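You operate a simulated robot arm through the tools that you are given. There is no shell and no other tool. Be economical: measure what you need, move in short steps, check, and stop when the job is done.

You are at the controls of a simulated two-armed robot. One attempt, no reset.

## Task
Pass the spanner to your other hand and lay it in the orange drawer.
Fine: pass it in the air; the drawer ends shut.

Only the result counts: the job must be done as asked and must still hold three seconds after the hand-in. Knocking over, shifting, dropping, spilling or breaking anything else fails it.

## Robot
Two 7-joint arms with two-finger parallel grippers on one trunk, on a base that drives. Base frame: it is fixed to the floor where the robot stands at the start and does not move with it; the origin is under the middle of the robot, x ahead of it, y to its left, z up. Units: mm, rad, N and s.
The left shoulder is at the start at [70, 163, 1120], the right one opposite. With the tool pointing down near the work surface each hand reaches from about 380 to 880 mm from the robot's upright axis, wherever it stands, measured 20 degrees to its own side. Places, roughly: orange drawer [1000, 100, 600]; inside of the orange drawer [1000, 100, 600]; teal drawer [700, 900, 600]. Payload 3.43 kg a hand.
The TCP of each hand is the grasp point between the finger pads, 34 mm short of the fingertips. In the tool frame z runs along the fingers and y along their closing line. Largest opening 128 mm; finger width 24, thickness 12; the body of the gripper, 48 by 130 mm, starts 96 mm behind the TCP.
Orientation is told as [roll, pitch, yaw] about the base's x, y, z axes, in that order, counted from this pose: with the fingers straight down and closing along the base's y, the tool's x points along the base's -x, its y along +y and its z along -z.

## Interface
- The arms move only by the tool send_rows. It takes "left_commands", "right_commands" or both (then of equal length, played together; a hand with none holds still); each is text: rows parted by semicolons, each of 7 numbers parted by spaces: the shift along the tool's x, y, z in mm, then the turn, a rotation vector about the tool's x, y, z in rad, then the gripper command, from -1 (shut) to 1 (fully open), values between in proportion. In form: x y z rx ry rz claw; .... A call has 1 to 10 rows; each row shifts and turns the commanded pose from where the row before left it, along the tool's axes as they then stand. A row lasts 0.2 s, in which the tool goes at most 50 mm and 0.15 rad; a call with a longer step from one row to the next is refused whole, and so is a gripper value outside its range. Where a pose cannot be reached the arm comes as near as it can. A force on the tool above 40 N (or 10 N above the force at the start of the call, whichever is more), or a blocked arm, ends the call early, and 0.2 s more pass. Each finger travels about 153 mm/s and halts on what it meets, pressing with about 28 N; the grip force reading is that of the motor and also rises with nothing between the fingers. The clock runs only during rows and for 0.2 s after the last one: add rows that do not move to give the fingers time. The reply holds the time, the measured pose of the TCP, the force on the tool along the base axes, the opening and the grip force, in the units named above and with some noise, and new pictures: "pictures" is both (left out), scene, wrist or none (wrist: the cameras of the hands that moved).
- Cameras (640 x 400 px; columns grow to the right, rows downward): "scene" is now at [132.1, 30.7, 1346.5]; the picture's right is [0.35, -0.94, -0.00], its down [-0.56, -0.21, -0.80] and it looks along [0.75, 0.28, -0.60] (base axes); focal length 266 px, centre (320, 200). "left" rides on the left gripper at [76, 11, -160] in its tool frame; the picture's right is [-0.15, 0.99, 0.00], its down [-0.88, -0.13, -0.46] and it looks along [-0.45, -0.07, 0.89] (tool axes); focal length 234 px, centre (320, 200). "right" rides on the right gripper at [76, -11, -160] in its tool frame; the picture's right is [0.15, 0.99, 0.00], its down [-0.88, 0.13, -0.46] and it looks along [-0.45, 0.07, 0.89] (tool axes); focal length 234 px, centre (320, 200).
- slide_trunk(by): slides the trunk up (or, below 0, down) by that many mm; the arms and the scene camera ride with it, the base frame stays. It gives what a move gives, with no picture.
- steer(legs): drives the robot by 1 to 6 legs, each [ahead, left, turn to the left] in mm, mm and rad, along the robot's own axes; the way and the turn of a leg run together, so that a leg with both is an arc; at most 1500 mm and 3.142 rad a leg. The arms and the cameras ride along, it lands a little off, and it stops where it bumps. It gives what a move gives, and a new picture of the scene camera.
- turn_head(pan, tilt): turns the head with the scene camera to pan (to the left, within 1.501 rad either way) and tilt (down, from -0.506 to 1.204), counted from straight ahead of the robot. It gives what a move gives, and a new picture of the scene camera.
- probe_pixels(camera, pixels): for up to 12 pixels [column, row] of the newest picture of that camera ("zoom" is the newest enlarged one), the place [x, y, z] in the base frame of the surface seen there, good to about 2 mm. No time passes.
- close_up(camera, box): a new picture of the part [left, top, right, bottom] of that camera's present view, enlarged. No time passes.
- hand_in(): hands the job in; it is judged then, once.

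Go step by step. Measure first, check grasps and placings, and put right what went wrong. The budget is 80 turns and 260 pictures, counting those below and the enlarged ones. Unless the task says otherwise, let go and move clear before handing in, and close with one line.

The tools are called after "Call:" as a command line: name --argument value ..., lists and objects as JSON in quotes. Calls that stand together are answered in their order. send_rows: Moves the arms, as the interface text tells. Its arguments: {"type":"object","properties":{"left_commands":{"type":"string"},"right_commands":{"type":"string"},"pictures":{"type":"string","enum":["both","scene","wrist","none"]}},"required":[]} The other tools are called the same way: slide_trunk (by) slides the trunk up or down; steer (legs) drives the base; turn_head (pan, tilt) turns the head that bears the scene camera; probe_pixels (camera, pixels) gives the place of the surface under pixels of a picture; close_up (camera, box) takes an enlarged picture of a part of a camera's view; hand_in () hands the job in.

At the start:

```text
t: 0.0
left_tcp_pos: [633.9, 343.1, 996.9]
left_tool_rot: [0.0, 0.0, 0.001]
left_force: [-0.6, -0.1, -0.1]
left_opening: 128.0
left_gripper_force: 0.1
right_tcp_pos: [580.9, -191.7, 1024.2]
right_tool_rot: [0.002, -0.002, 0.001]
right_force: [-0.1, 0.1, -0.2]
right_opening: 128.0
right_gripper_force: 0.0
trunk travel left (down, up): [-600.0, 340.0]
robot x, y, heading: [-1.5, -0.4, 0.001]
head pan, tilt: [0.361, 0.642]
```

scene: 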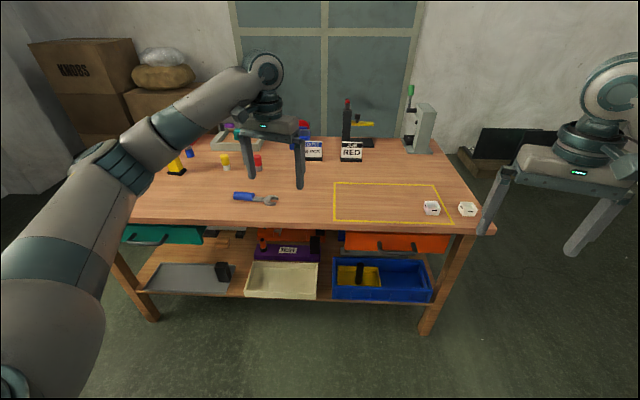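
right: 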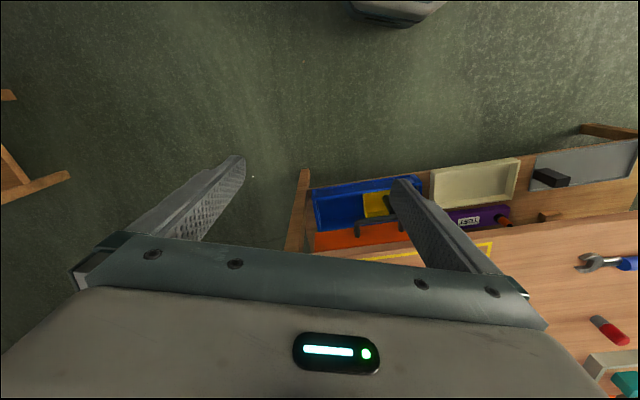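
left: 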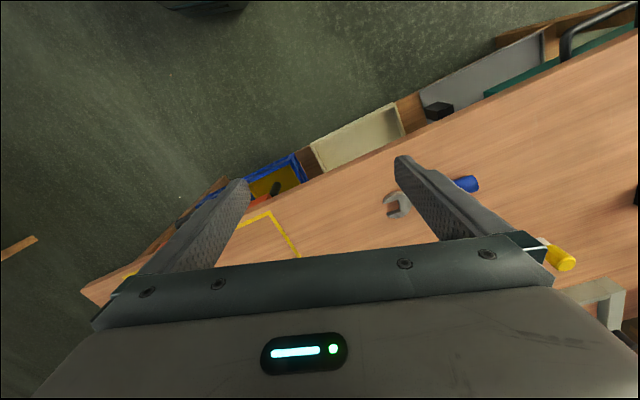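

The spanner lies at scene (235–275, 193–202) and the orange drawer front is near (395,243), with a teal one at (160,235). I'll measure them first.

Call:
probe_pixels --camera "scene" --pixels '[[236, 195], [245, 196], [254, 198], [262, 199], [268, 200], [274, 203], [346, 243], [395, 243], [446, 246], [380, 246], [410, 247], [290, 236]]'

Call:
close_up --camera "scene" --box '[220, 170, 480, 310]'

Call:
close_up --camera "scene" --box '[220, 180, 290, 220]'

```text
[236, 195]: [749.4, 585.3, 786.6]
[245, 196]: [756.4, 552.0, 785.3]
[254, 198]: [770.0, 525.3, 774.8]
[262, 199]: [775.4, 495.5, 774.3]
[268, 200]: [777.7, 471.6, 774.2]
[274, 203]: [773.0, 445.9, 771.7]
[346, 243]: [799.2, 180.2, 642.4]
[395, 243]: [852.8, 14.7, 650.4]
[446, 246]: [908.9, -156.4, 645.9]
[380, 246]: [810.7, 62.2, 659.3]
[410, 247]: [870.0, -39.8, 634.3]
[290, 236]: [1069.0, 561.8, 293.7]
```

```text
2.46 times, centred on (350, 240) of scene
```

zoom: 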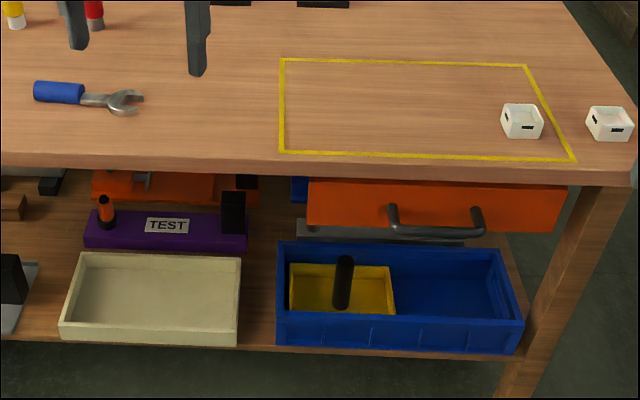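

```text
9.14 times, centred on (255, 200) of scene
```

zoom: 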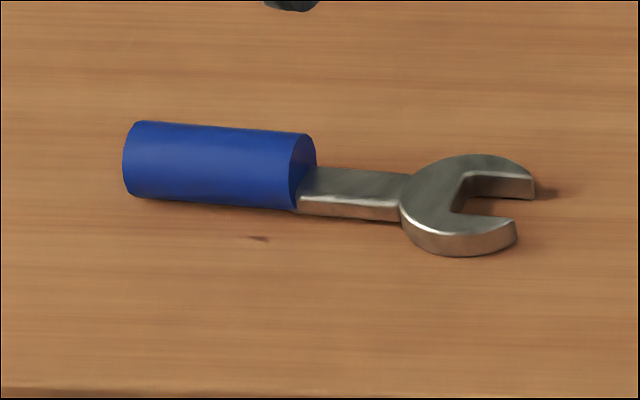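

The table is turned about 0.32 rad to the left of the robot; the drawer has a bar handle near scene (375–415, 250). I'll measure the handle, the table edge and the drawer front more finely.

Call:
close_up --camera "scene" --box '[335, 210, 465, 291]'

Call:
probe_pixels --camera "scene" --pixels '[[130, 222], [300, 231], [470, 233], [438, 139], [432, 208], [468, 209], [432, 202], [468, 203], [335, 219], [452, 222]]'

```text
4.92 times, centred on (400, 250) of scene
```

zoom: 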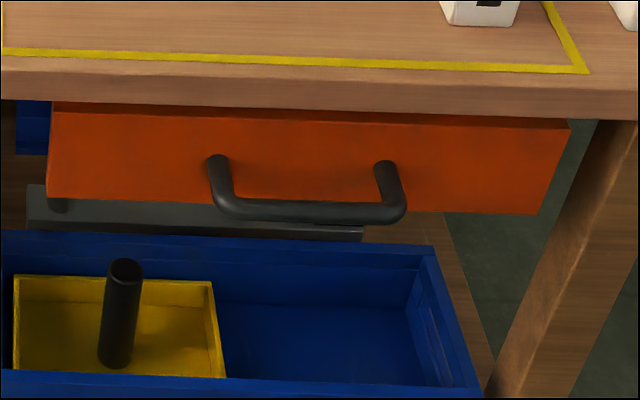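

```text
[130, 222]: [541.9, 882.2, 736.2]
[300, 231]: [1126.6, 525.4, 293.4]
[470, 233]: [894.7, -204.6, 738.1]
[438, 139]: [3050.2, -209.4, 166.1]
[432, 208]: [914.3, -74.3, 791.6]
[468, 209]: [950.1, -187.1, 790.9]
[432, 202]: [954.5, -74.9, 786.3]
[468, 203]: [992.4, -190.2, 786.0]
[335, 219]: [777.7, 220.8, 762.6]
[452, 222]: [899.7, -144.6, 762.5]
```

Call:
probe_pixels --camera "zoom" --pixels '[[225, 203], [310, 207], [390, 210], [213, 165], [382, 168], [60, 115], [560, 130], [50, 190], [530, 205], [300, 90], [300, 130], [300, 185]]'

```text
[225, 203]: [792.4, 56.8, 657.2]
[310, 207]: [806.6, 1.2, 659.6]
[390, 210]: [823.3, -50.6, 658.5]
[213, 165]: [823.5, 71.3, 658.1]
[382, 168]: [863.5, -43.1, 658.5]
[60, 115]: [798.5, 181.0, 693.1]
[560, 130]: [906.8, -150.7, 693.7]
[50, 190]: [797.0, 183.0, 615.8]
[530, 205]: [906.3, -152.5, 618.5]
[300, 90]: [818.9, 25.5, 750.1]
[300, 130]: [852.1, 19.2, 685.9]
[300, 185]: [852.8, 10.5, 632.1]
```

The handle bar is centred near [808, 2, 655], 47 mm out from the drawer front, and the table runs at a heading of 0.315. I'll turn the robot square to it.

Call:
steer --legs '[[0, 0, 0.315]]'

Call:
turn_head --pan 0.0 --tilt 0.75

```text
t: 1.4
left_tcp_pos: [497.3, 521.4, 996.5]
left_tool_rot: [0.002, 0.0, 0.312]
left_force: [0.8, 0.1, 0.8]
left_opening: 128.2
left_gripper_force: 0.1
right_tcp_pos: [612.1, -5.4, 1024.6]
right_tool_rot: [0.0, 0.0, 0.311]
right_force: [0.2, 0.1, 0.2]
right_opening: 128.1
right_gripper_force: 0.0
trunk travel left (down, up): [-600.0, 340.0]
robot x, y, heading: [-3.3, -0.3, 0.314]
head pan, tilt: [0.361, 0.642]
```

scene: 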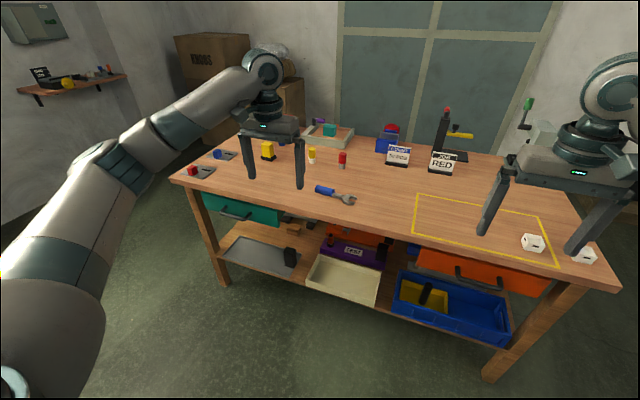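

```text
t: 2.2
left_tcp_pos: [498.2, 520.6, 997.8]
left_tool_rot: [0.0, 0.002, 0.311]
left_force: [0.4, -0.1, -0.4]
left_opening: 128.2
left_gripper_force: 0.1
right_tcp_pos: [611.7, -5.8, 1024.2]
right_tool_rot: [0.002, 0.0, 0.311]
right_force: [0.3, -0.5, 0.0]
right_opening: 127.9
right_gripper_force: 0.0
trunk travel left (down, up): [-600.0, 340.0]
robot x, y, heading: [0.1, -3.3, 0.309]
head pan, tilt: [0.0, 0.75]
```

scene: 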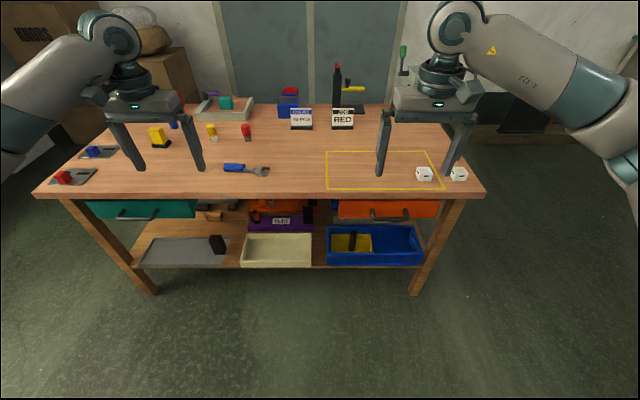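

The robot is square to the table now, at heading 0.31. I'll pitch the right hand towards horizontal to take the handle.

Call:
send_rows --right_commands "0 0 0 0 -0.15 0 0;0 0 0 0 -0.15 0 0;0 0 0 0 -0.15 0 0;0 0 0 0 -0.15 0 0;0 0 0 0 -0.15 0 0;0 0 0 0 -0.15 0 0;0 0 0 0 -0.15 0 0;0 0 0 0 -0.15 0 0;0 0 0 0 -0.15 0 0;0 0 0 0 -0.15 0 0" --pictures "scene"

Call:
send_rows --right_commands "0 0 0 0 -0.0708 0 0;0 0 0 0 0 0.15 0;0 0 0 0 0 0.15 0;0 0 0 0 0 0.15 0;0 0 0 0 0 0.15 0;0 0 0 0 0 0.15 0;0 0 0 0 0 0.15 0;0 0 0 0 0 0.15 0;0 0 0 0 0 0.15 0;0 0 0 0 0 0.15 0" --pictures "scene"

```text
t: 4.4
left_tcp_pos: [499.1, 522.9, 998.1]
left_tool_rot: [0.0, 0.001, 0.309]
left_force: [0.4, -0.1, -0.3]
left_opening: 128.0
left_gripper_force: 0.0
right_tcp_pos: [625.9, 10.8, 1024.7]
right_tool_rot: [0.007, -1.227, 0.316]
right_force: [0.0, -0.4, -0.4]
right_opening: 64.1
right_gripper_force: 0.0
right hand out of reach, approached as far as the arm can: row 8, 9, 10
trunk travel left (down, up): [-600.0, 340.0]
robot x, y, heading: [0.5, 0.4, 0.309]
head pan, tilt: [0.0, 0.75]
```

scene: 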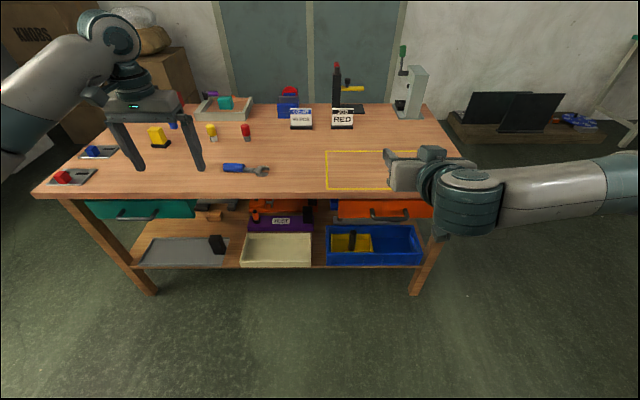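

```text
t: 6.6
left_tcp_pos: [499.3, 521.8, 997.5]
left_tool_rot: [0.001, 0.0, 0.313]
left_force: [0.1, 0.7, 0.6]
left_opening: 128.1
left_gripper_force: 0.0
right_tcp_pos: [626.2, 11.2, 1025.4]
right_tool_rot: [1.219, -0.207, -1.173]
right_force: [0.7, -0.3, 0.8]
right_opening: 64.0
right_gripper_force: 0.0
right hand out of reach, approached as far as the arm can: row 1
trunk travel left (down, up): [-600.0, 340.0]
robot x, y, heading: [1.5, 0.7, 0.314]
head pan, tilt: [0.0, 0.75]
```

scene: 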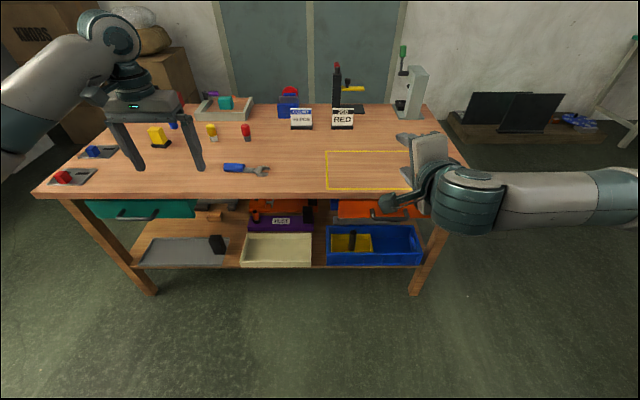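

The right hand points 20° below horizontal, which suits the bar. I'll finish the roll and lower it to a pre-grasp in front of the handle.

Call:
send_rows --right_commands "0 0 0 0 0 0.15 0;0 0 0 0 0 0.07 0;-8 -36 18.6 0 0 0 0;-8 -36 18.6 0 0 0 0;-8 -36 18.6 0 0 0 0;-8 -36 18.6 0 0 0 0;-8 -36 18.6 0 0 0 0;-8 -36 18.6 0 0 0 0" --pictures "both"

```text
t: 8.4
left_tcp_pos: [498.2, 521.8, 997.3]
left_tool_rot: [0.0, 0.0, 0.313]
left_force: [-0.1, -0.2, -1.2]
left_opening: 127.9
left_gripper_force: 0.0
right_tcp_pos: [627.3, 9.5, 1015.4]
right_tool_rot: [1.226, 0.001, -1.246]
right_force: [-0.5, 0.6, -0.1]
right_opening: 63.8
right_gripper_force: 0.1
right hand out of reach, approached as far as the arm can: row 3, 4, 5, 6, 7, 8
trunk travel left (down, up): [-600.0, 340.0]
robot x, y, heading: [-2.0, -1.0, 0.313]
head pan, tilt: [0.0, 0.75]
```

scene: 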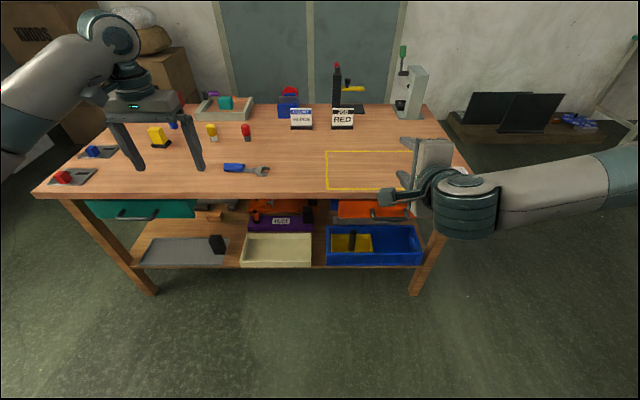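
right: 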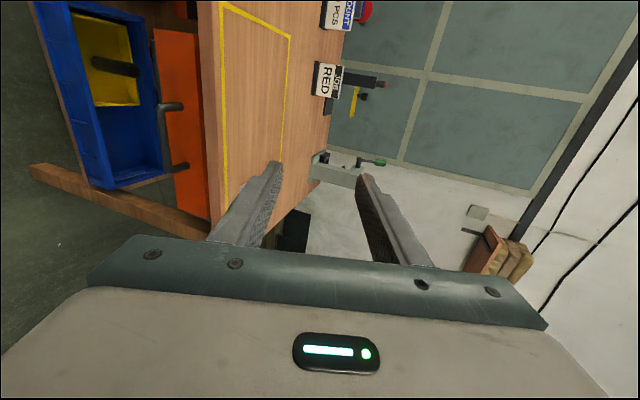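

The wrist is at its limit at this height, so I'll lower the trunk to bring the hand level with the handle. Both hands are still in front of the table edge (n≈600–636 against 786).

Call:
slide_trunk --by -340

Call:
turn_head --pan -0.2 --tilt 0.7

```text
t: 11.8
left_tcp_pos: [498.5, 522.2, 658.7]
left_tool_rot: [0.001, -0.001, 0.312]
left_force: [-0.2, 0.4, -0.2]
left_opening: 128.4
left_gripper_force: 0.0
right_tcp_pos: [627.5, 10.3, 674.7]
right_tool_rot: [1.227, 0.001, -1.245]
right_force: [0.2, -0.1, -1.1]
right_opening: 64.0
right_gripper_force: 0.0
trunk travel left (down, up): [-260.0, 680.0]
robot x, y, heading: [-0.5, -0.2, 0.314]
head pan, tilt: [0.0, 0.75]
```

```text
t: 12.5
left_tcp_pos: [498.2, 520.6, 657.8]
left_tool_rot: [0.0, -0.002, 0.313]
left_force: [-0.5, 0.1, -0.2]
left_opening: 128.1
left_gripper_force: 0.1
right_tcp_pos: [627.9, 11.1, 674.7]
right_tool_rot: [1.227, 0.0, -1.246]
right_force: [0.6, -0.3, -0.9]
right_opening: 64.0
right_gripper_force: 0.0
trunk travel left (down, up): [-260.0, 680.0]
robot x, y, heading: [0.1, -2.3, 0.313]
head pan, tilt: [-0.201, 0.7]
```

scene: 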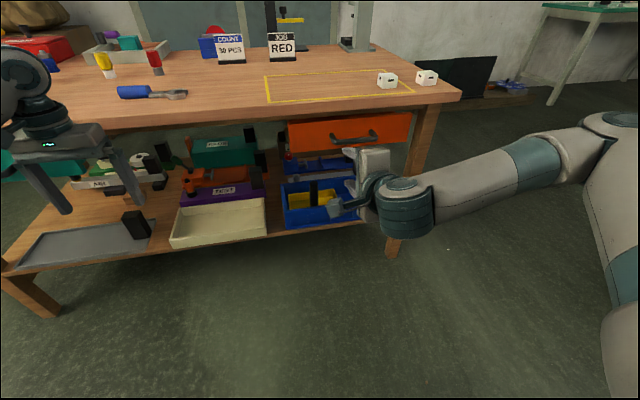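

The right hand is level with the drawer now. I'll move to a pre-grasp and level the tool.

Call:
send_rows --right_commands "-21.3 4.3 33.8 0 0 0 -0.3;-21.3 4.3 33.8 0 0 0 -0.3;-21.3 4.3 33.8 0 0 0 -0.3;0 0 0 -0.15 0 0 -0.3;0 0 0 -0.15 0 0 -0.3;0 0 0 -0.044 0 0 -0.3" --pictures "both"

```text
t: 13.9
left_tcp_pos: [498.3, 521.1, 657.5]
left_tool_rot: [-0.002, 0.0, 0.31]
left_force: [1.2, -0.2, -0.4]
left_opening: 128.3
left_gripper_force: 0.1
right_tcp_pos: [686.6, -18.4, 672.5]
right_tool_rot: [1.218, 0.006, -1.239]
right_force: [0.0, 0.6, 1.0]
right_opening: 45.0
right_gripper_force: 0.0
right hand out of reach, approached as far as the arm can: row 1, 2, 3, 4, 5
trunk travel left (down, up): [-260.0, 680.0]
robot x, y, heading: [0.8, 0.9, 0.308]
head pan, tilt: [-0.201, 0.7]
```

scene: 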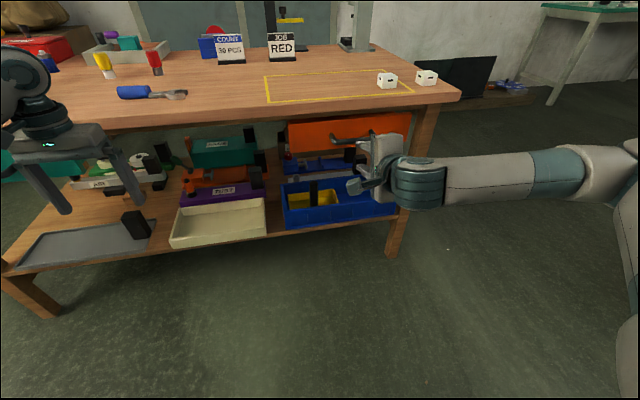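
right: 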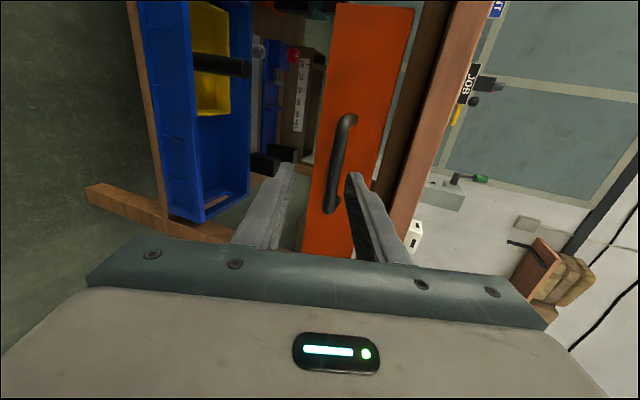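

The wrist pitch stays at its limit, so I'll keep the 20° slant and bring the hand in with the trunk and base. First I'll pull the left hand back a little for clearance.

Call:
send_rows --left_commands "40 0 0 0 0 0 1;40 0 0 0 0 0 1" --pictures "none"

Call:
slide_trunk --by -18

Call:
steer --legs '[[70, -18, 0]]'

Call:
close_up --camera "right" --box '[200, 80, 440, 230]'

```text
t: 14.5
left_tcp_pos: [422.3, 496.3, 656.6]
left_tool_rot: [0.001, 0.0, 0.31]
left_force: [0.0, -0.1, -0.3]
left_opening: 128.2
left_gripper_force: 0.0
right_tcp_pos: [686.5, -17.5, 671.6]
right_tool_rot: [1.219, 0.006, -1.239]
right_force: [-0.3, 0.3, -0.3]
right_opening: 44.7
right_gripper_force: 0.1
trunk travel left (down, up): [-260.0, 680.0]
robot x, y, heading: [-3.9, 1.0, 0.312]
head pan, tilt: [-0.201, 0.7]
```

```text
t: 15.2
left_tcp_pos: [421.5, 497.5, 639.5]
left_tool_rot: [-0.001, 0.0, 0.311]
left_force: [0.5, -0.6, 0.3]
left_opening: 127.9
left_gripper_force: 0.2
right_tcp_pos: [685.8, -17.0, 654.2]
right_tool_rot: [1.218, 0.005, -1.239]
right_force: [-0.5, 0.5, 0.9]
right_opening: 44.8
right_gripper_force: 0.1
trunk travel left (down, up): [-242.0, 698.0]
robot x, y, heading: [1.4, 3.0, 0.314]
head pan, tilt: [-0.201, 0.7]
```

```text
t: 16.2
left_tcp_pos: [495.0, 501.3, 638.5]
left_tool_rot: [0.0, 0.0, 0.311]
left_force: [0.3, -0.7, 0.4]
left_opening: 127.9
left_gripper_force: 0.0
right_tcp_pos: [759.4, -15.4, 653.1]
right_tool_rot: [1.217, 0.004, -1.241]
right_force: [0.6, 0.5, 0.2]
right_opening: 44.6
right_gripper_force: 0.2
trunk travel left (down, up): [-242.0, 698.0]
robot x, y, heading: [74.4, 1.2, 0.304]
head pan, tilt: [-0.201, 0.7]
```

scene: 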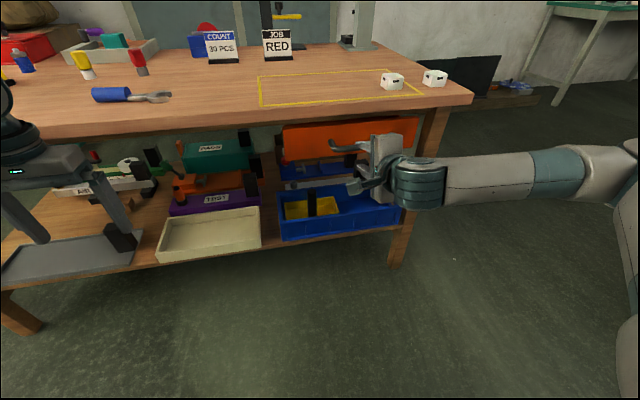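

```text
2.67 times, centred on (320, 155) of right
```

zoom: 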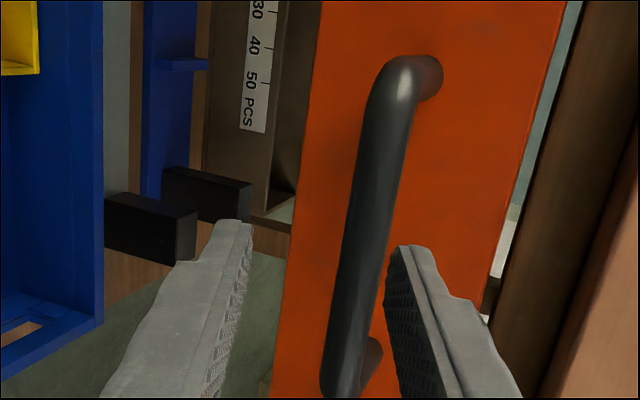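

The bar runs between the open fingers in zoom (380, 230). I'll drive 43 mm ahead so that it lies between the pads.

Call:
steer --legs '[[43, 0, 0.008]]'

Call:
close_up --camera "right" --box '[200, 80, 440, 230]'

```text
t: 17.1
left_tcp_pos: [531.9, 518.8, 638.4]
left_tool_rot: [-0.001, 0.001, 0.319]
left_force: [1.2, 0.4, -0.2]
left_opening: 127.9
left_gripper_force: 0.0
right_tcp_pos: [800.2, 4.4, 653.6]
right_tool_rot: [1.218, 0.005, -1.233]
right_force: [0.0, -0.3, -0.9]
right_opening: 44.8
right_gripper_force: 0.0
trunk travel left (down, up): [-242.0, 698.0]
robot x, y, heading: [114.5, 15.8, 0.32]
head pan, tilt: [-0.201, 0.7]
```

scene: 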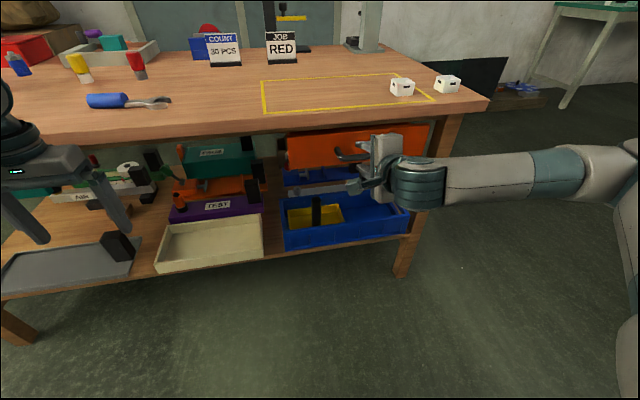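

```text
2.67 times, centred on (320, 155) of right
```

zoom: 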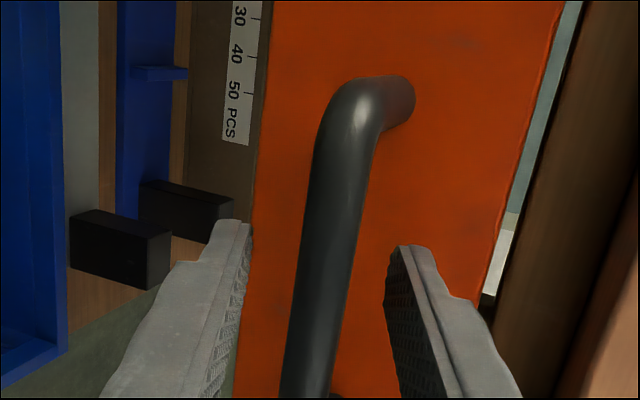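

The bar is centred between the pads, so I'll grip it.

Call:
send_rows --right_commands "0 0 0 0 0 0 -1;0 0 0 0 0 0 -1;0 0 0 0 0 0 -1" --pictures "none"

Call:
steer --legs '[[-60, 0, 0]]'

```text
t: 17.9
left_tcp_pos: [531.4, 518.2, 638.6]
left_tool_rot: [-0.001, -0.002, 0.319]
left_force: [0.0, 0.1, 0.1]
left_opening: 127.9
left_gripper_force: 0.1
right_tcp_pos: [800.2, 5.0, 654.0]
right_tool_rot: [1.217, 0.005, -1.233]
right_force: [-1.0, -1.1, -0.2]
right_opening: 15.5
right_gripper_force: 45.0
trunk travel left (down, up): [-242.0, 698.0]
robot x, y, heading: [108.0, 18.3, 0.323]
head pan, tilt: [-0.201, 0.7]
```

```text
t: 18.8
left_tcp_pos: [473.9, 498.4, 640.0]
left_tool_rot: [0.0, -0.001, 0.32]
left_force: [0.1, 0.5, 0.0]
left_opening: 128.1
left_gripper_force: 0.0
right_tcp_pos: [743.1, -13.8, 653.4]
right_tool_rot: [1.219, 0.005, -1.232]
right_force: [-1.0, 0.8, 0.7]
right_opening: 15.7
right_gripper_force: 44.8
trunk travel left (down, up): [-242.0, 698.0]
robot x, y, heading: [59.7, 1.3, 0.322]
head pan, tilt: [-0.201, 0.7]
```

scene: 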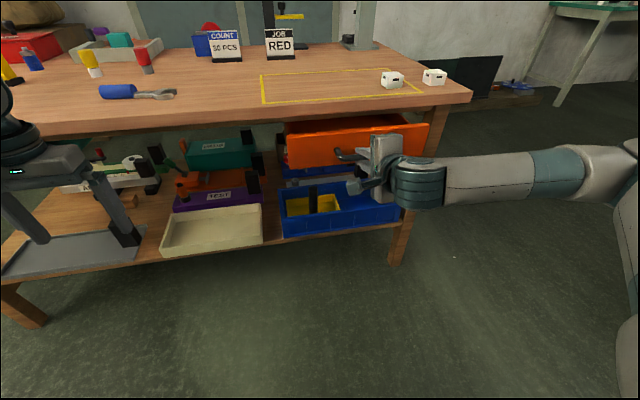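

The drawer follows the hand, opening about 60 mm so far. I'll pull on in steps.

Call:
steer --legs '[[-100, 0, 0]]'

Call:
steer --legs '[[-70, 0, 0]]'

```text
t: 20.0
left_tcp_pos: [378.6, 468.5, 638.6]
left_tool_rot: [0.001, 0.0, 0.319]
left_force: [-0.7, -0.2, -0.3]
left_opening: 127.8
left_gripper_force: 0.0
right_tcp_pos: [647.9, -45.7, 654.2]
right_tool_rot: [1.217, 0.006, -1.23]
right_force: [-2.4, 3.5, 0.5]
right_opening: 15.8
right_gripper_force: 44.8
trunk travel left (down, up): [-242.0, 698.0]
robot x, y, heading: [-41.2, -33.1, 0.315]
head pan, tilt: [-0.201, 0.7]
```

scene: 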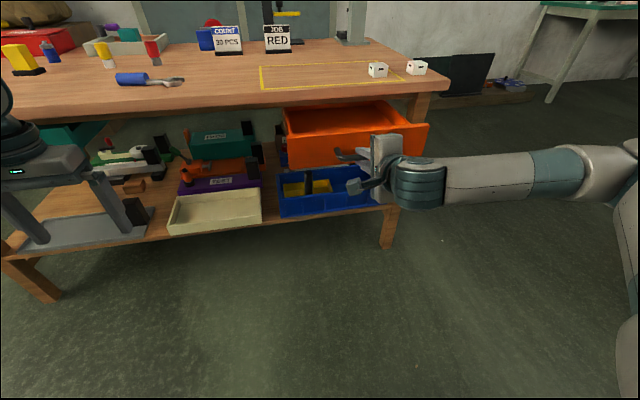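

```text
t: 21.0
left_tcp_pos: [312.0, 446.9, 639.7]
left_tool_rot: [0.001, 0.0, 0.319]
left_force: [-0.1, -0.6, 0.6]
left_opening: 128.4
left_gripper_force: 0.1
right_tcp_pos: [580.6, -67.1, 654.7]
right_tool_rot: [1.219, 0.005, -1.229]
right_force: [-0.7, 2.9, 0.5]
right_opening: 15.8
right_gripper_force: 44.7
trunk travel left (down, up): [-242.0, 698.0]
robot x, y, heading: [-106.8, -54.8, 0.319]
head pan, tilt: [-0.201, 0.7]
```

scene: 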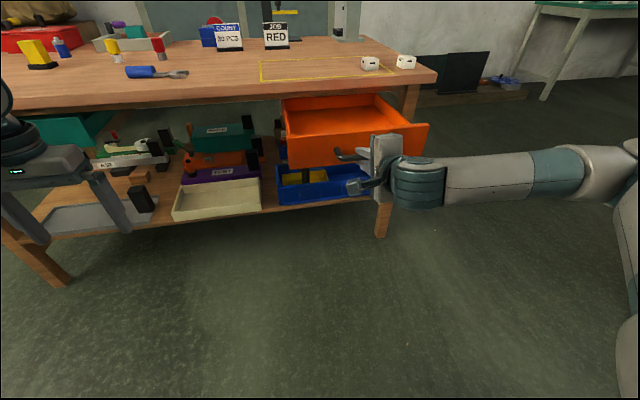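

The drawer is open about 230 mm, which leaves enough room. I'll release the bar and back away.

Call:
send_rows --right_commands "0 0 0 0 0 0 -0.3;0 0 0 0 0 0 -0.3;0 0 0 0 0 0 -0.3" --pictures "none"

Call:
steer --legs '[[-130, 0, 0]]'

Call:
probe_pixels --camera "scene" --pixels '[[300, 120], [360, 125], [340, 112], [370, 108]]'

Call:
slide_trunk --by 400

Call:
turn_head --pan 0 --tilt 0.6

```text
t: 21.8
left_tcp_pos: [312.6, 445.9, 638.5]
left_tool_rot: [0.0, -0.001, 0.319]
left_force: [0.3, 0.1, -0.1]
left_opening: 128.1
left_gripper_force: 0.0
right_tcp_pos: [581.0, -66.8, 653.0]
right_tool_rot: [1.218, 0.004, -1.231]
right_force: [0.3, 0.7, -0.2]
right_opening: 44.9
right_gripper_force: 0.0
trunk travel left (down, up): [-242.0, 698.0]
robot x, y, heading: [-104.2, -55.9, 0.317]
head pan, tilt: [-0.201, 0.7]
```

```text
t: 23.1
left_tcp_pos: [187.6, 404.5, 639.9]
left_tool_rot: [0.0, 0.001, 0.32]
left_force: [-0.4, 0.1, -0.2]
left_opening: 128.0
left_gripper_force: 0.1
right_tcp_pos: [456.8, -106.6, 653.8]
right_tool_rot: [1.219, 0.005, -1.229]
right_force: [0.1, 0.6, 0.2]
right_opening: 44.6
right_gripper_force: 0.1
trunk travel left (down, up): [-242.0, 698.0]
robot x, y, heading: [-228.7, -94.9, 0.325]
head pan, tilt: [-0.201, 0.7]
```

scene: 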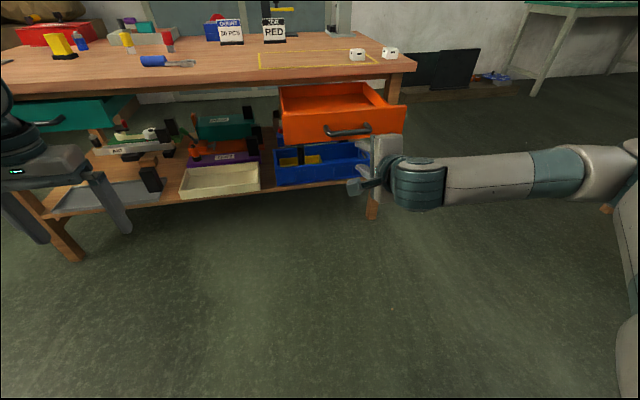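

```text
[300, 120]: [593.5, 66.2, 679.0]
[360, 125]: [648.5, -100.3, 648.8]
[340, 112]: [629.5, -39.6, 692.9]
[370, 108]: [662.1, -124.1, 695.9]
```

```text
t: 26.9
left_tcp_pos: [189.5, 405.0, 1037.6]
left_tool_rot: [0.0, 0.0, 0.32]
left_force: [0.4, 0.4, 0.6]
left_opening: 127.8
left_gripper_force: 0.0
right_tcp_pos: [457.1, -105.6, 1054.1]
right_tool_rot: [1.217, 0.005, -1.228]
right_force: [0.3, 0.5, -1.0]
right_opening: 44.7
right_gripper_force: 0.0
trunk travel left (down, up): [-642.0, 298.0]
robot x, y, heading: [-230.4, -96.8, 0.324]
head pan, tilt: [-0.201, 0.7]
```

```text
t: 27.6
left_tcp_pos: [187.2, 405.8, 1038.3]
left_tool_rot: [0.0, -0.001, 0.318]
left_force: [0.0, 0.2, 0.0]
left_opening: 128.0
left_gripper_force: 0.0
right_tcp_pos: [458.5, -106.1, 1053.4]
right_tool_rot: [1.219, 0.004, -1.229]
right_force: [0.1, 1.2, -0.3]
right_opening: 44.7
right_gripper_force: 0.1
trunk travel left (down, up): [-642.0, 298.0]
robot x, y, heading: [-231.6, -97.0, 0.318]
head pan, tilt: [0.0, 0.6]
```

scene: 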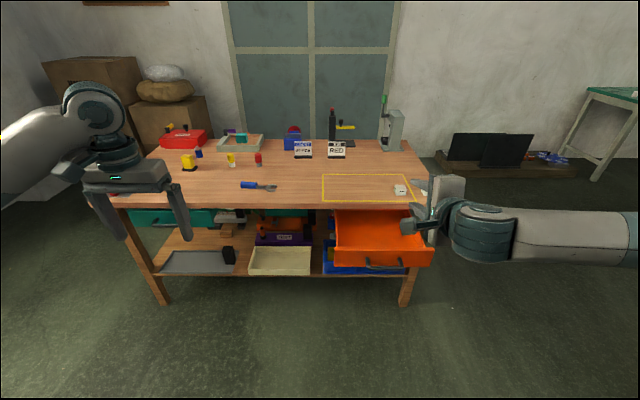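

The drawer is open, with its front at n≈586. I'll turn both hands to their working orientations while well clear: right with fingers down closing fore-aft, left likewise.

Call:
send_rows --right_commands "0 0 0 0.15 0 0 0;0 0 0 0.15 0 0 0;0 0 0 0.15 0 0 0;0 0 0 0.15 0 0 0;0 0 0 0.15 0 0 0;0 0 0 0.15 0 0 0;0 0 0 0.15 0 0 0;0 0 0 0.15 0 0 0;0 0 0 0.019 0 0 0;0 0 0 0 0 0 0" --left_commands "0 0 0 0 0 0.15 0;0 0 0 0 0 0.15 0;0 0 0 0 0 0.15 0;0 0 0 0 0 0.15 0;0 0 0 0 0 0.15 0;0 0 0 0 0 0.15 0;0 0 0 0 0 0.15 0;0 0 0 0 0 0.15 0;0 0 0 0 0 0.15 0;0 0 0 0 0 0.15 0" --pictures "none"

Call:
send_rows --right_commands "0 0 0 0 0.15 0 0;0 0 0 0 0.15 0 0;0 0 0 0 0 0 0;0 0 0 0 0 0 0" --left_commands "0 0 0 0 0 0.07 0;0 0 0 0 -0.15 0 0;0 0 0 0 -0.15 0 0;0 0 0 0 -0.15 0 0" --pictures "scene"

Call:
close_up --camera "scene" --box '[320, 190, 448, 270]'

```text
t: 29.8
left_tcp_pos: [188.0, 405.5, 1039.2]
left_tool_rot: [-0.001, 0.001, -1.181]
left_force: [-0.1, -0.6, 0.4]
left_opening: 64.2
left_gripper_force: 0.0
right_tcp_pos: [457.0, -106.8, 1054.3]
right_tool_rot: [-0.002, 0.005, -1.229]
right_force: [0.1, -0.5, -0.1]
right_opening: 64.0
right_gripper_force: 0.2
trunk travel left (down, up): [-642.0, 298.0]
robot x, y, heading: [-227.6, -100.0, 0.319]
head pan, tilt: [0.0, 0.6]
```

```text
t: 30.8
left_tcp_pos: [186.8, 405.4, 1039.2]
left_tool_rot: [0.0, -0.452, -1.251]
left_force: [0.5, 0.1, 1.0]
left_opening: 64.0
left_gripper_force: 0.0
right_tcp_pos: [456.5, -106.0, 1054.6]
right_tool_rot: [0.0, 0.306, -1.228]
right_force: [0.0, -0.3, 0.5]
right_opening: 64.3
right_gripper_force: 0.1
trunk travel left (down, up): [-642.0, 298.0]
robot x, y, heading: [-228.6, -97.8, 0.318]
head pan, tilt: [0.0, 0.6]
```

scene: 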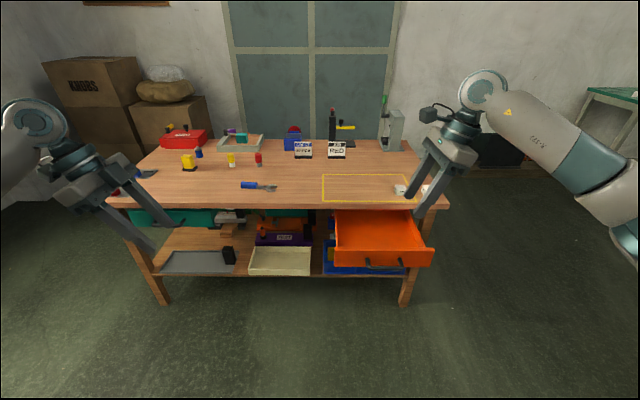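

```text
5.00 times, centred on (384, 230) of scene
```

zoom: 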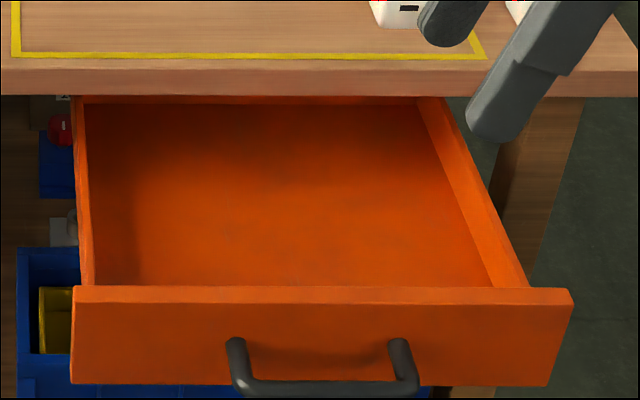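

The drawer is empty. I'll measure its inside, then drive to the spanner.

Call:
probe_pixels --camera "zoom" --pixels '[[110, 280], [470, 275], [290, 270], [110, 130], [400, 130], [270, 130], [85, 200], [480, 200], [300, 288], [270, 92]]'

Call:
steer --legs '[[370, 0, -0.003]]'

Call:
close_up --camera "scene" --box '[180, 140, 340, 240]'

```text
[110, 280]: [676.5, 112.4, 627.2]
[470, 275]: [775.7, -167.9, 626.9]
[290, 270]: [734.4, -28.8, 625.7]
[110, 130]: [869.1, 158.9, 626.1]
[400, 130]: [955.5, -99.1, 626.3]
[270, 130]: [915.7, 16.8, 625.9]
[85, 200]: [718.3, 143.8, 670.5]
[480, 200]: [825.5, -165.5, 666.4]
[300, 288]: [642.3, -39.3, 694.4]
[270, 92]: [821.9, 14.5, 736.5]
```

```text
t: 33.2
left_tcp_pos: [539.4, 521.1, 1039.6]
left_tool_rot: [0.0, -0.451, -1.251]
left_force: [0.0, -0.4, 0.4]
left_opening: 64.0
left_gripper_force: 0.0
right_tcp_pos: [810.0, 9.5, 1053.4]
right_tool_rot: [0.001, 0.306, -1.232]
right_force: [0.8, 0.1, -0.4]
right_opening: 63.9
right_gripper_force: 0.1
trunk travel left (down, up): [-642.0, 298.0]
robot x, y, heading: [120.9, 18.1, 0.319]
head pan, tilt: [0.0, 0.6]
```

scene: 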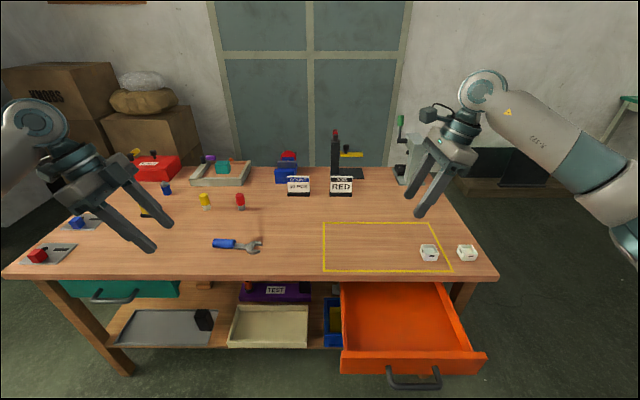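

```text
4.00 times, centred on (260, 190) of scene
```

zoom: 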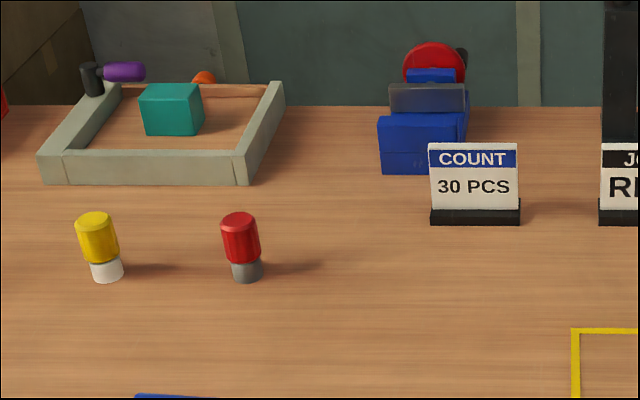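

Now a closer look at the spanner, at scene (212–262, 243).

Call:
close_up --camera "scene" --box '[205, 225, 269, 265]'

```text
10.00 times, centred on (237, 245) of scene
```

zoom: 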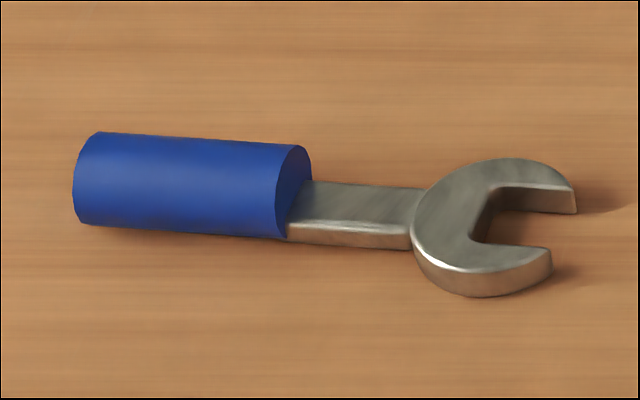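

Call:
probe_pixels --camera "zoom" --pixels '[[100, 136], [290, 150], [100, 180], [280, 190], [85, 222], [275, 236], [330, 185], [325, 218], [410, 192], [405, 228], [555, 180], [545, 250]]'

```text
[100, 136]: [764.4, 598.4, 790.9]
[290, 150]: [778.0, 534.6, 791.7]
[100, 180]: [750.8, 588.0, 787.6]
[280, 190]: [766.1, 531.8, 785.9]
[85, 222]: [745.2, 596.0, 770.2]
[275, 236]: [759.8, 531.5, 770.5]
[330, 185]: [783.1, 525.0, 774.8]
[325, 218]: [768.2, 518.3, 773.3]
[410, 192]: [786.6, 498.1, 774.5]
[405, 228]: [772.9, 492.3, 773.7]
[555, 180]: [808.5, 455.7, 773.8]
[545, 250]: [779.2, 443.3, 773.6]
```

The spanner's axis runs almost along the table: handle from l≈334 to 268, shaft to l≈225, n≈906→895. I'll drive 60 mm nearer for comfortable reach and aim the left hand over the handle.

Call:
steer --legs '[[60, 0, 0]]'

```text
t: 34.2
left_tcp_pos: [595.7, 540.5, 1039.6]
left_tool_rot: [0.0, -0.45, -1.249]
left_force: [0.3, 0.5, -0.4]
left_opening: 63.7
left_gripper_force: 0.0
right_tcp_pos: [865.0, 28.0, 1053.5]
right_tool_rot: [0.001, 0.304, -1.229]
right_force: [-0.5, 0.6, -1.1]
right_opening: 64.0
right_gripper_force: 0.0
trunk travel left (down, up): [-642.0, 298.0]
robot x, y, heading: [178.4, 42.4, 0.317]
head pan, tilt: [0.0, 0.6]
```

scene: 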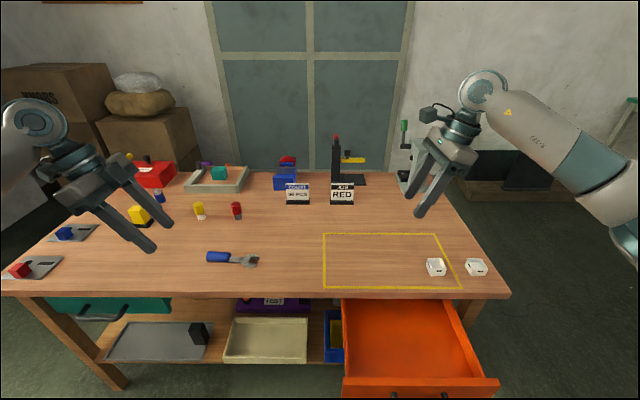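

The left hand is at n=734, l=329, with the handle grip point at n≈903, l≈300. I'll move above it and align the yaw.

Call:
send_rows --left_commands "8.3 24.2 23 0 0 0 0;8.3 24.2 23 0 0 0 0;8.3 24.2 23 0 0 0 0;8.3 24.2 23 0 0 0 0;8.3 24.2 23 0 0 0 0;8.3 24.2 23 0 0 0 0;8.3 24.2 23 0 0 0 0;0 0 0 0.049 0 0.102 0;0 0 0 0 0 0 0" --pictures "both"

```text
t: 36.2
left_tcp_pos: [760.6, 577.2, 868.5]
left_tool_rot: [0.0, -0.45, -1.363]
left_force: [-0.5, -0.1, 0.0]
left_opening: 64.1
left_gripper_force: 0.2
right_tcp_pos: [864.7, 28.1, 1053.3]
right_tool_rot: [0.0, 0.304, -1.229]
right_force: [-0.8, -1.1, 0.6]
right_opening: 63.8
right_gripper_force: 0.0
trunk travel left (down, up): [-642.0, 298.0]
robot x, y, heading: [180.7, 41.8, 0.317]
head pan, tilt: [0.0, 0.6]
```

scene: 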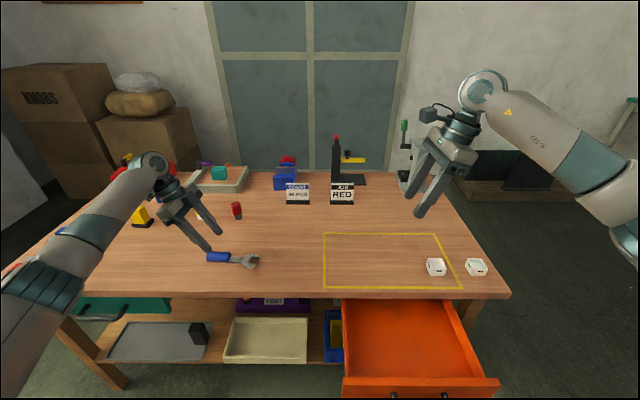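
left: 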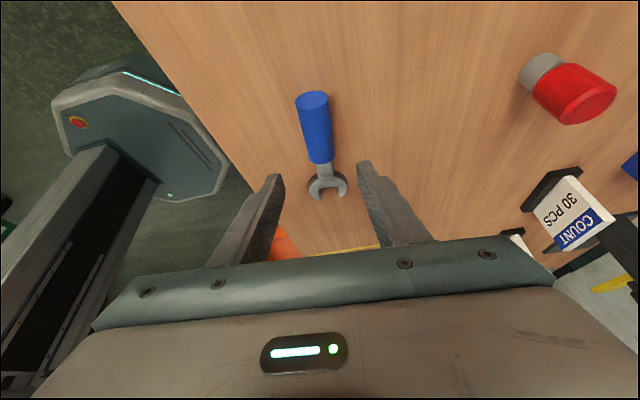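

The left hand is centred over the handle (n=902, l=313, z=868). I'll descend and grip.

Call:
send_rows --left_commands "9.3 0.3 20.8 0 0 0 0;9.3 0.3 20.8 0 0 0 0;9.3 0.3 20.8 0 0 0 0;0 0 0 0 0 0 0" --pictures "both"

```text
t: 37.2
left_tcp_pos: [763.7, 575.4, 799.2]
left_tool_rot: [0.0, -0.45, -1.364]
left_force: [1.2, 0.1, 0.7]
left_opening: 64.3
left_gripper_force: 0.2
right_tcp_pos: [864.6, 29.9, 1054.3]
right_tool_rot: [0.001, 0.306, -1.229]
right_force: [-0.4, 0.5, 0.3]
right_opening: 64.0
right_gripper_force: 0.2
trunk travel left (down, up): [-642.0, 298.0]
robot x, y, heading: [178.6, 42.8, 0.318]
head pan, tilt: [0.0, 0.6]
```

scene: 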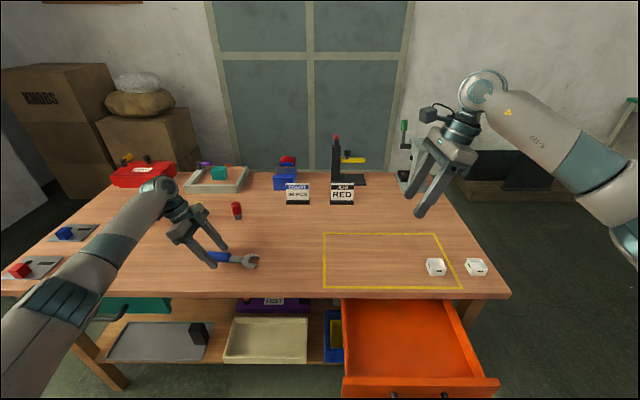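
left: 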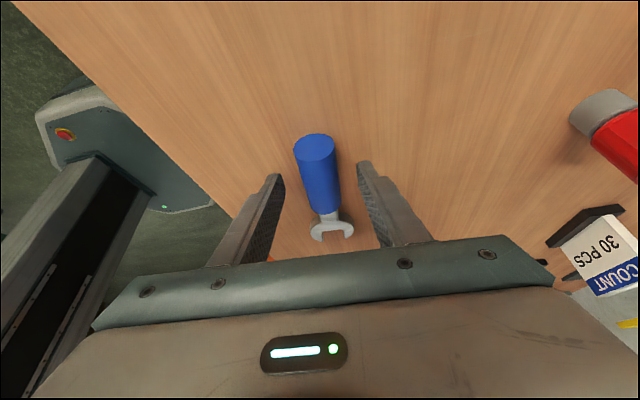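

The handle lies between the pads at left (315, 180). Closing.

Call:
send_rows --left_commands "0 0 0 0 0 0 -1;0 0 0 0 0 0 -1;0 0 0 0 0 0 -1;0 0 0 0 0 0 -1" --pictures "none"

Call:
send_rows --left_commands "-8.7 0 -18 0 0 0 -1;-17.4 0 -36 0 0 0 -1;-17.4 0 -36 0 0 0 -1;-17.4 0 -36 0 0 0 -1;0 0 0 0 0 0 -1" --pictures "both"

```text
t: 38.2
left_tcp_pos: [764.0, 575.3, 799.9]
left_tool_rot: [0.001, -0.45, -1.364]
left_force: [0.1, -0.4, 0.8]
left_opening: 30.0
left_gripper_force: 28.5
right_tcp_pos: [866.0, 28.1, 1052.7]
right_tool_rot: [0.001, 0.304, -1.228]
right_force: [-0.4, 0.7, 1.5]
right_opening: 64.0
right_gripper_force: 0.2
trunk travel left (down, up): [-642.0, 298.0]
robot x, y, heading: [183.4, 41.9, 0.318]
head pan, tilt: [0.0, 0.6]
```

```text
t: 39.4
left_tcp_pos: [762.3, 573.7, 939.8]
left_tool_rot: [0.001, -0.45, -1.363]
left_force: [-0.6, 0.4, -2.6]
left_opening: 30.1
left_gripper_force: 28.0
right_tcp_pos: [866.1, 27.2, 1054.2]
right_tool_rot: [0.0, 0.305, -1.23]
right_force: [0.7, 0.1, 0.5]
right_opening: 64.0
right_gripper_force: 0.0
trunk travel left (down, up): [-642.0, 298.0]
robot x, y, heading: [178.0, 38.4, 0.32]
head pan, tilt: [0.0, 0.6]
```

scene: 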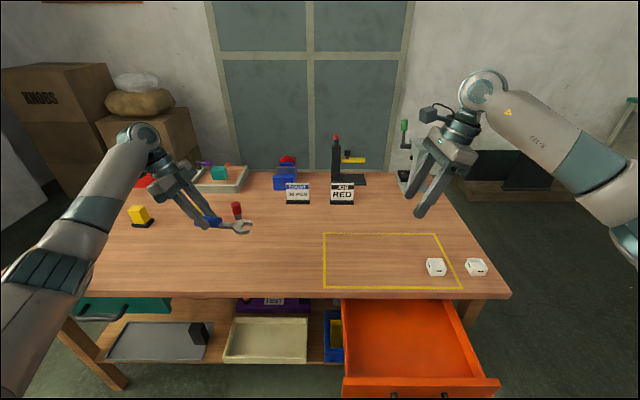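
left: 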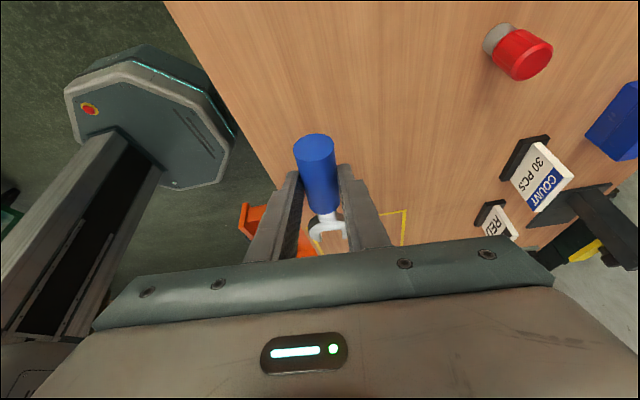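

The spanner is held with a 30 mm opening and lifted level. I'll bring it to the middle in front of the robot, squaring its axis with the table.

Call:
send_rows --left_commands "0 0 0 -0.049 0 -0.102 -1;-37.5 -10 18.1 0 0 0 -1;-37.5 -10 18.1 0 0 0 -1;-37.5 -10 18.1 0 0 0 -1;-37.5 -10 18.1 0 0 0 -1;-37.5 -10 18.1 0 0 0 -1;-37.5 -10 18.1 0 0 0 -1;0 0 0 0 0 0 -1" --pictures "both"

```text
t: 41.2
left_tcp_pos: [786.1, 321.0, 940.4]
left_tool_rot: [0.0, -0.451, -1.249]
left_force: [-0.5, 0.7, -0.4]
left_opening: 29.9
left_gripper_force: 27.9
right_tcp_pos: [865.5, 28.4, 1052.8]
right_tool_rot: [0.001, 0.305, -1.229]
right_force: [-0.3, 0.5, 0.3]
right_opening: 64.0
right_gripper_force: 0.1
trunk travel left (down, up): [-642.0, 298.0]
robot x, y, heading: [176.9, 38.5, 0.316]
head pan, tilt: [0.0, 0.6]
```

scene: 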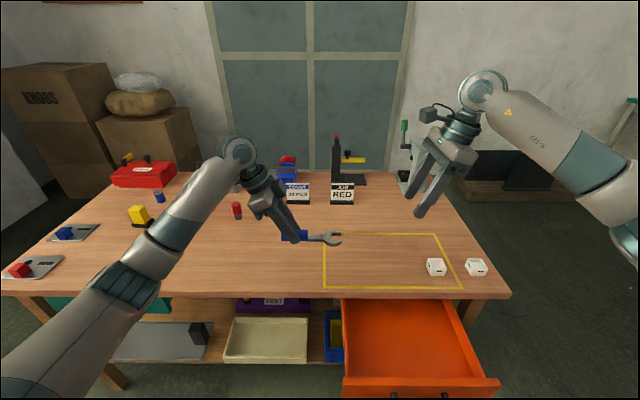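
left: 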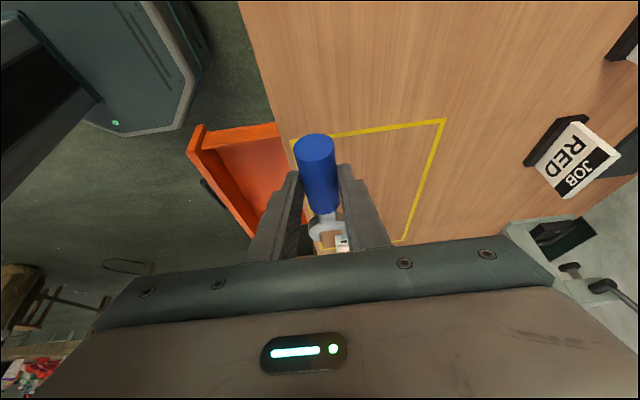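

Left TCP is now at n≈847, l≈62. I'll measure the spanner's shaft.

Call:
close_up --camera "scene" --box '[265, 205, 361, 265]'

```text
6.67 times, centred on (313, 235) of scene
```

zoom: 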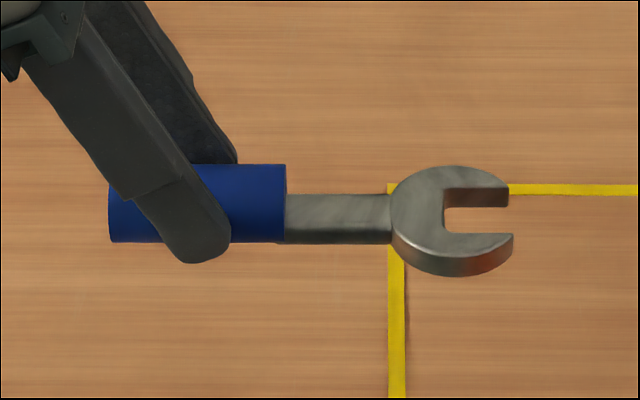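

Call:
probe_pixels --camera "zoom" --pixels '[[295, 200], [295, 230], [340, 198], [340, 228], [380, 198], [380, 228], [275, 180], [275, 225], [340, 239], [420, 220]]'

```text
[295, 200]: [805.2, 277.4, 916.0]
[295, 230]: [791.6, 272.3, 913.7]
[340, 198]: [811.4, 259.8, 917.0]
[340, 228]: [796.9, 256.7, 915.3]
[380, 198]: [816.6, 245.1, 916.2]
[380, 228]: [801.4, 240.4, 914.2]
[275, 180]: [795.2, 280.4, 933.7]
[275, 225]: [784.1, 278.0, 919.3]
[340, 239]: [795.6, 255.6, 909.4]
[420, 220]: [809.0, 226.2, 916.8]
```

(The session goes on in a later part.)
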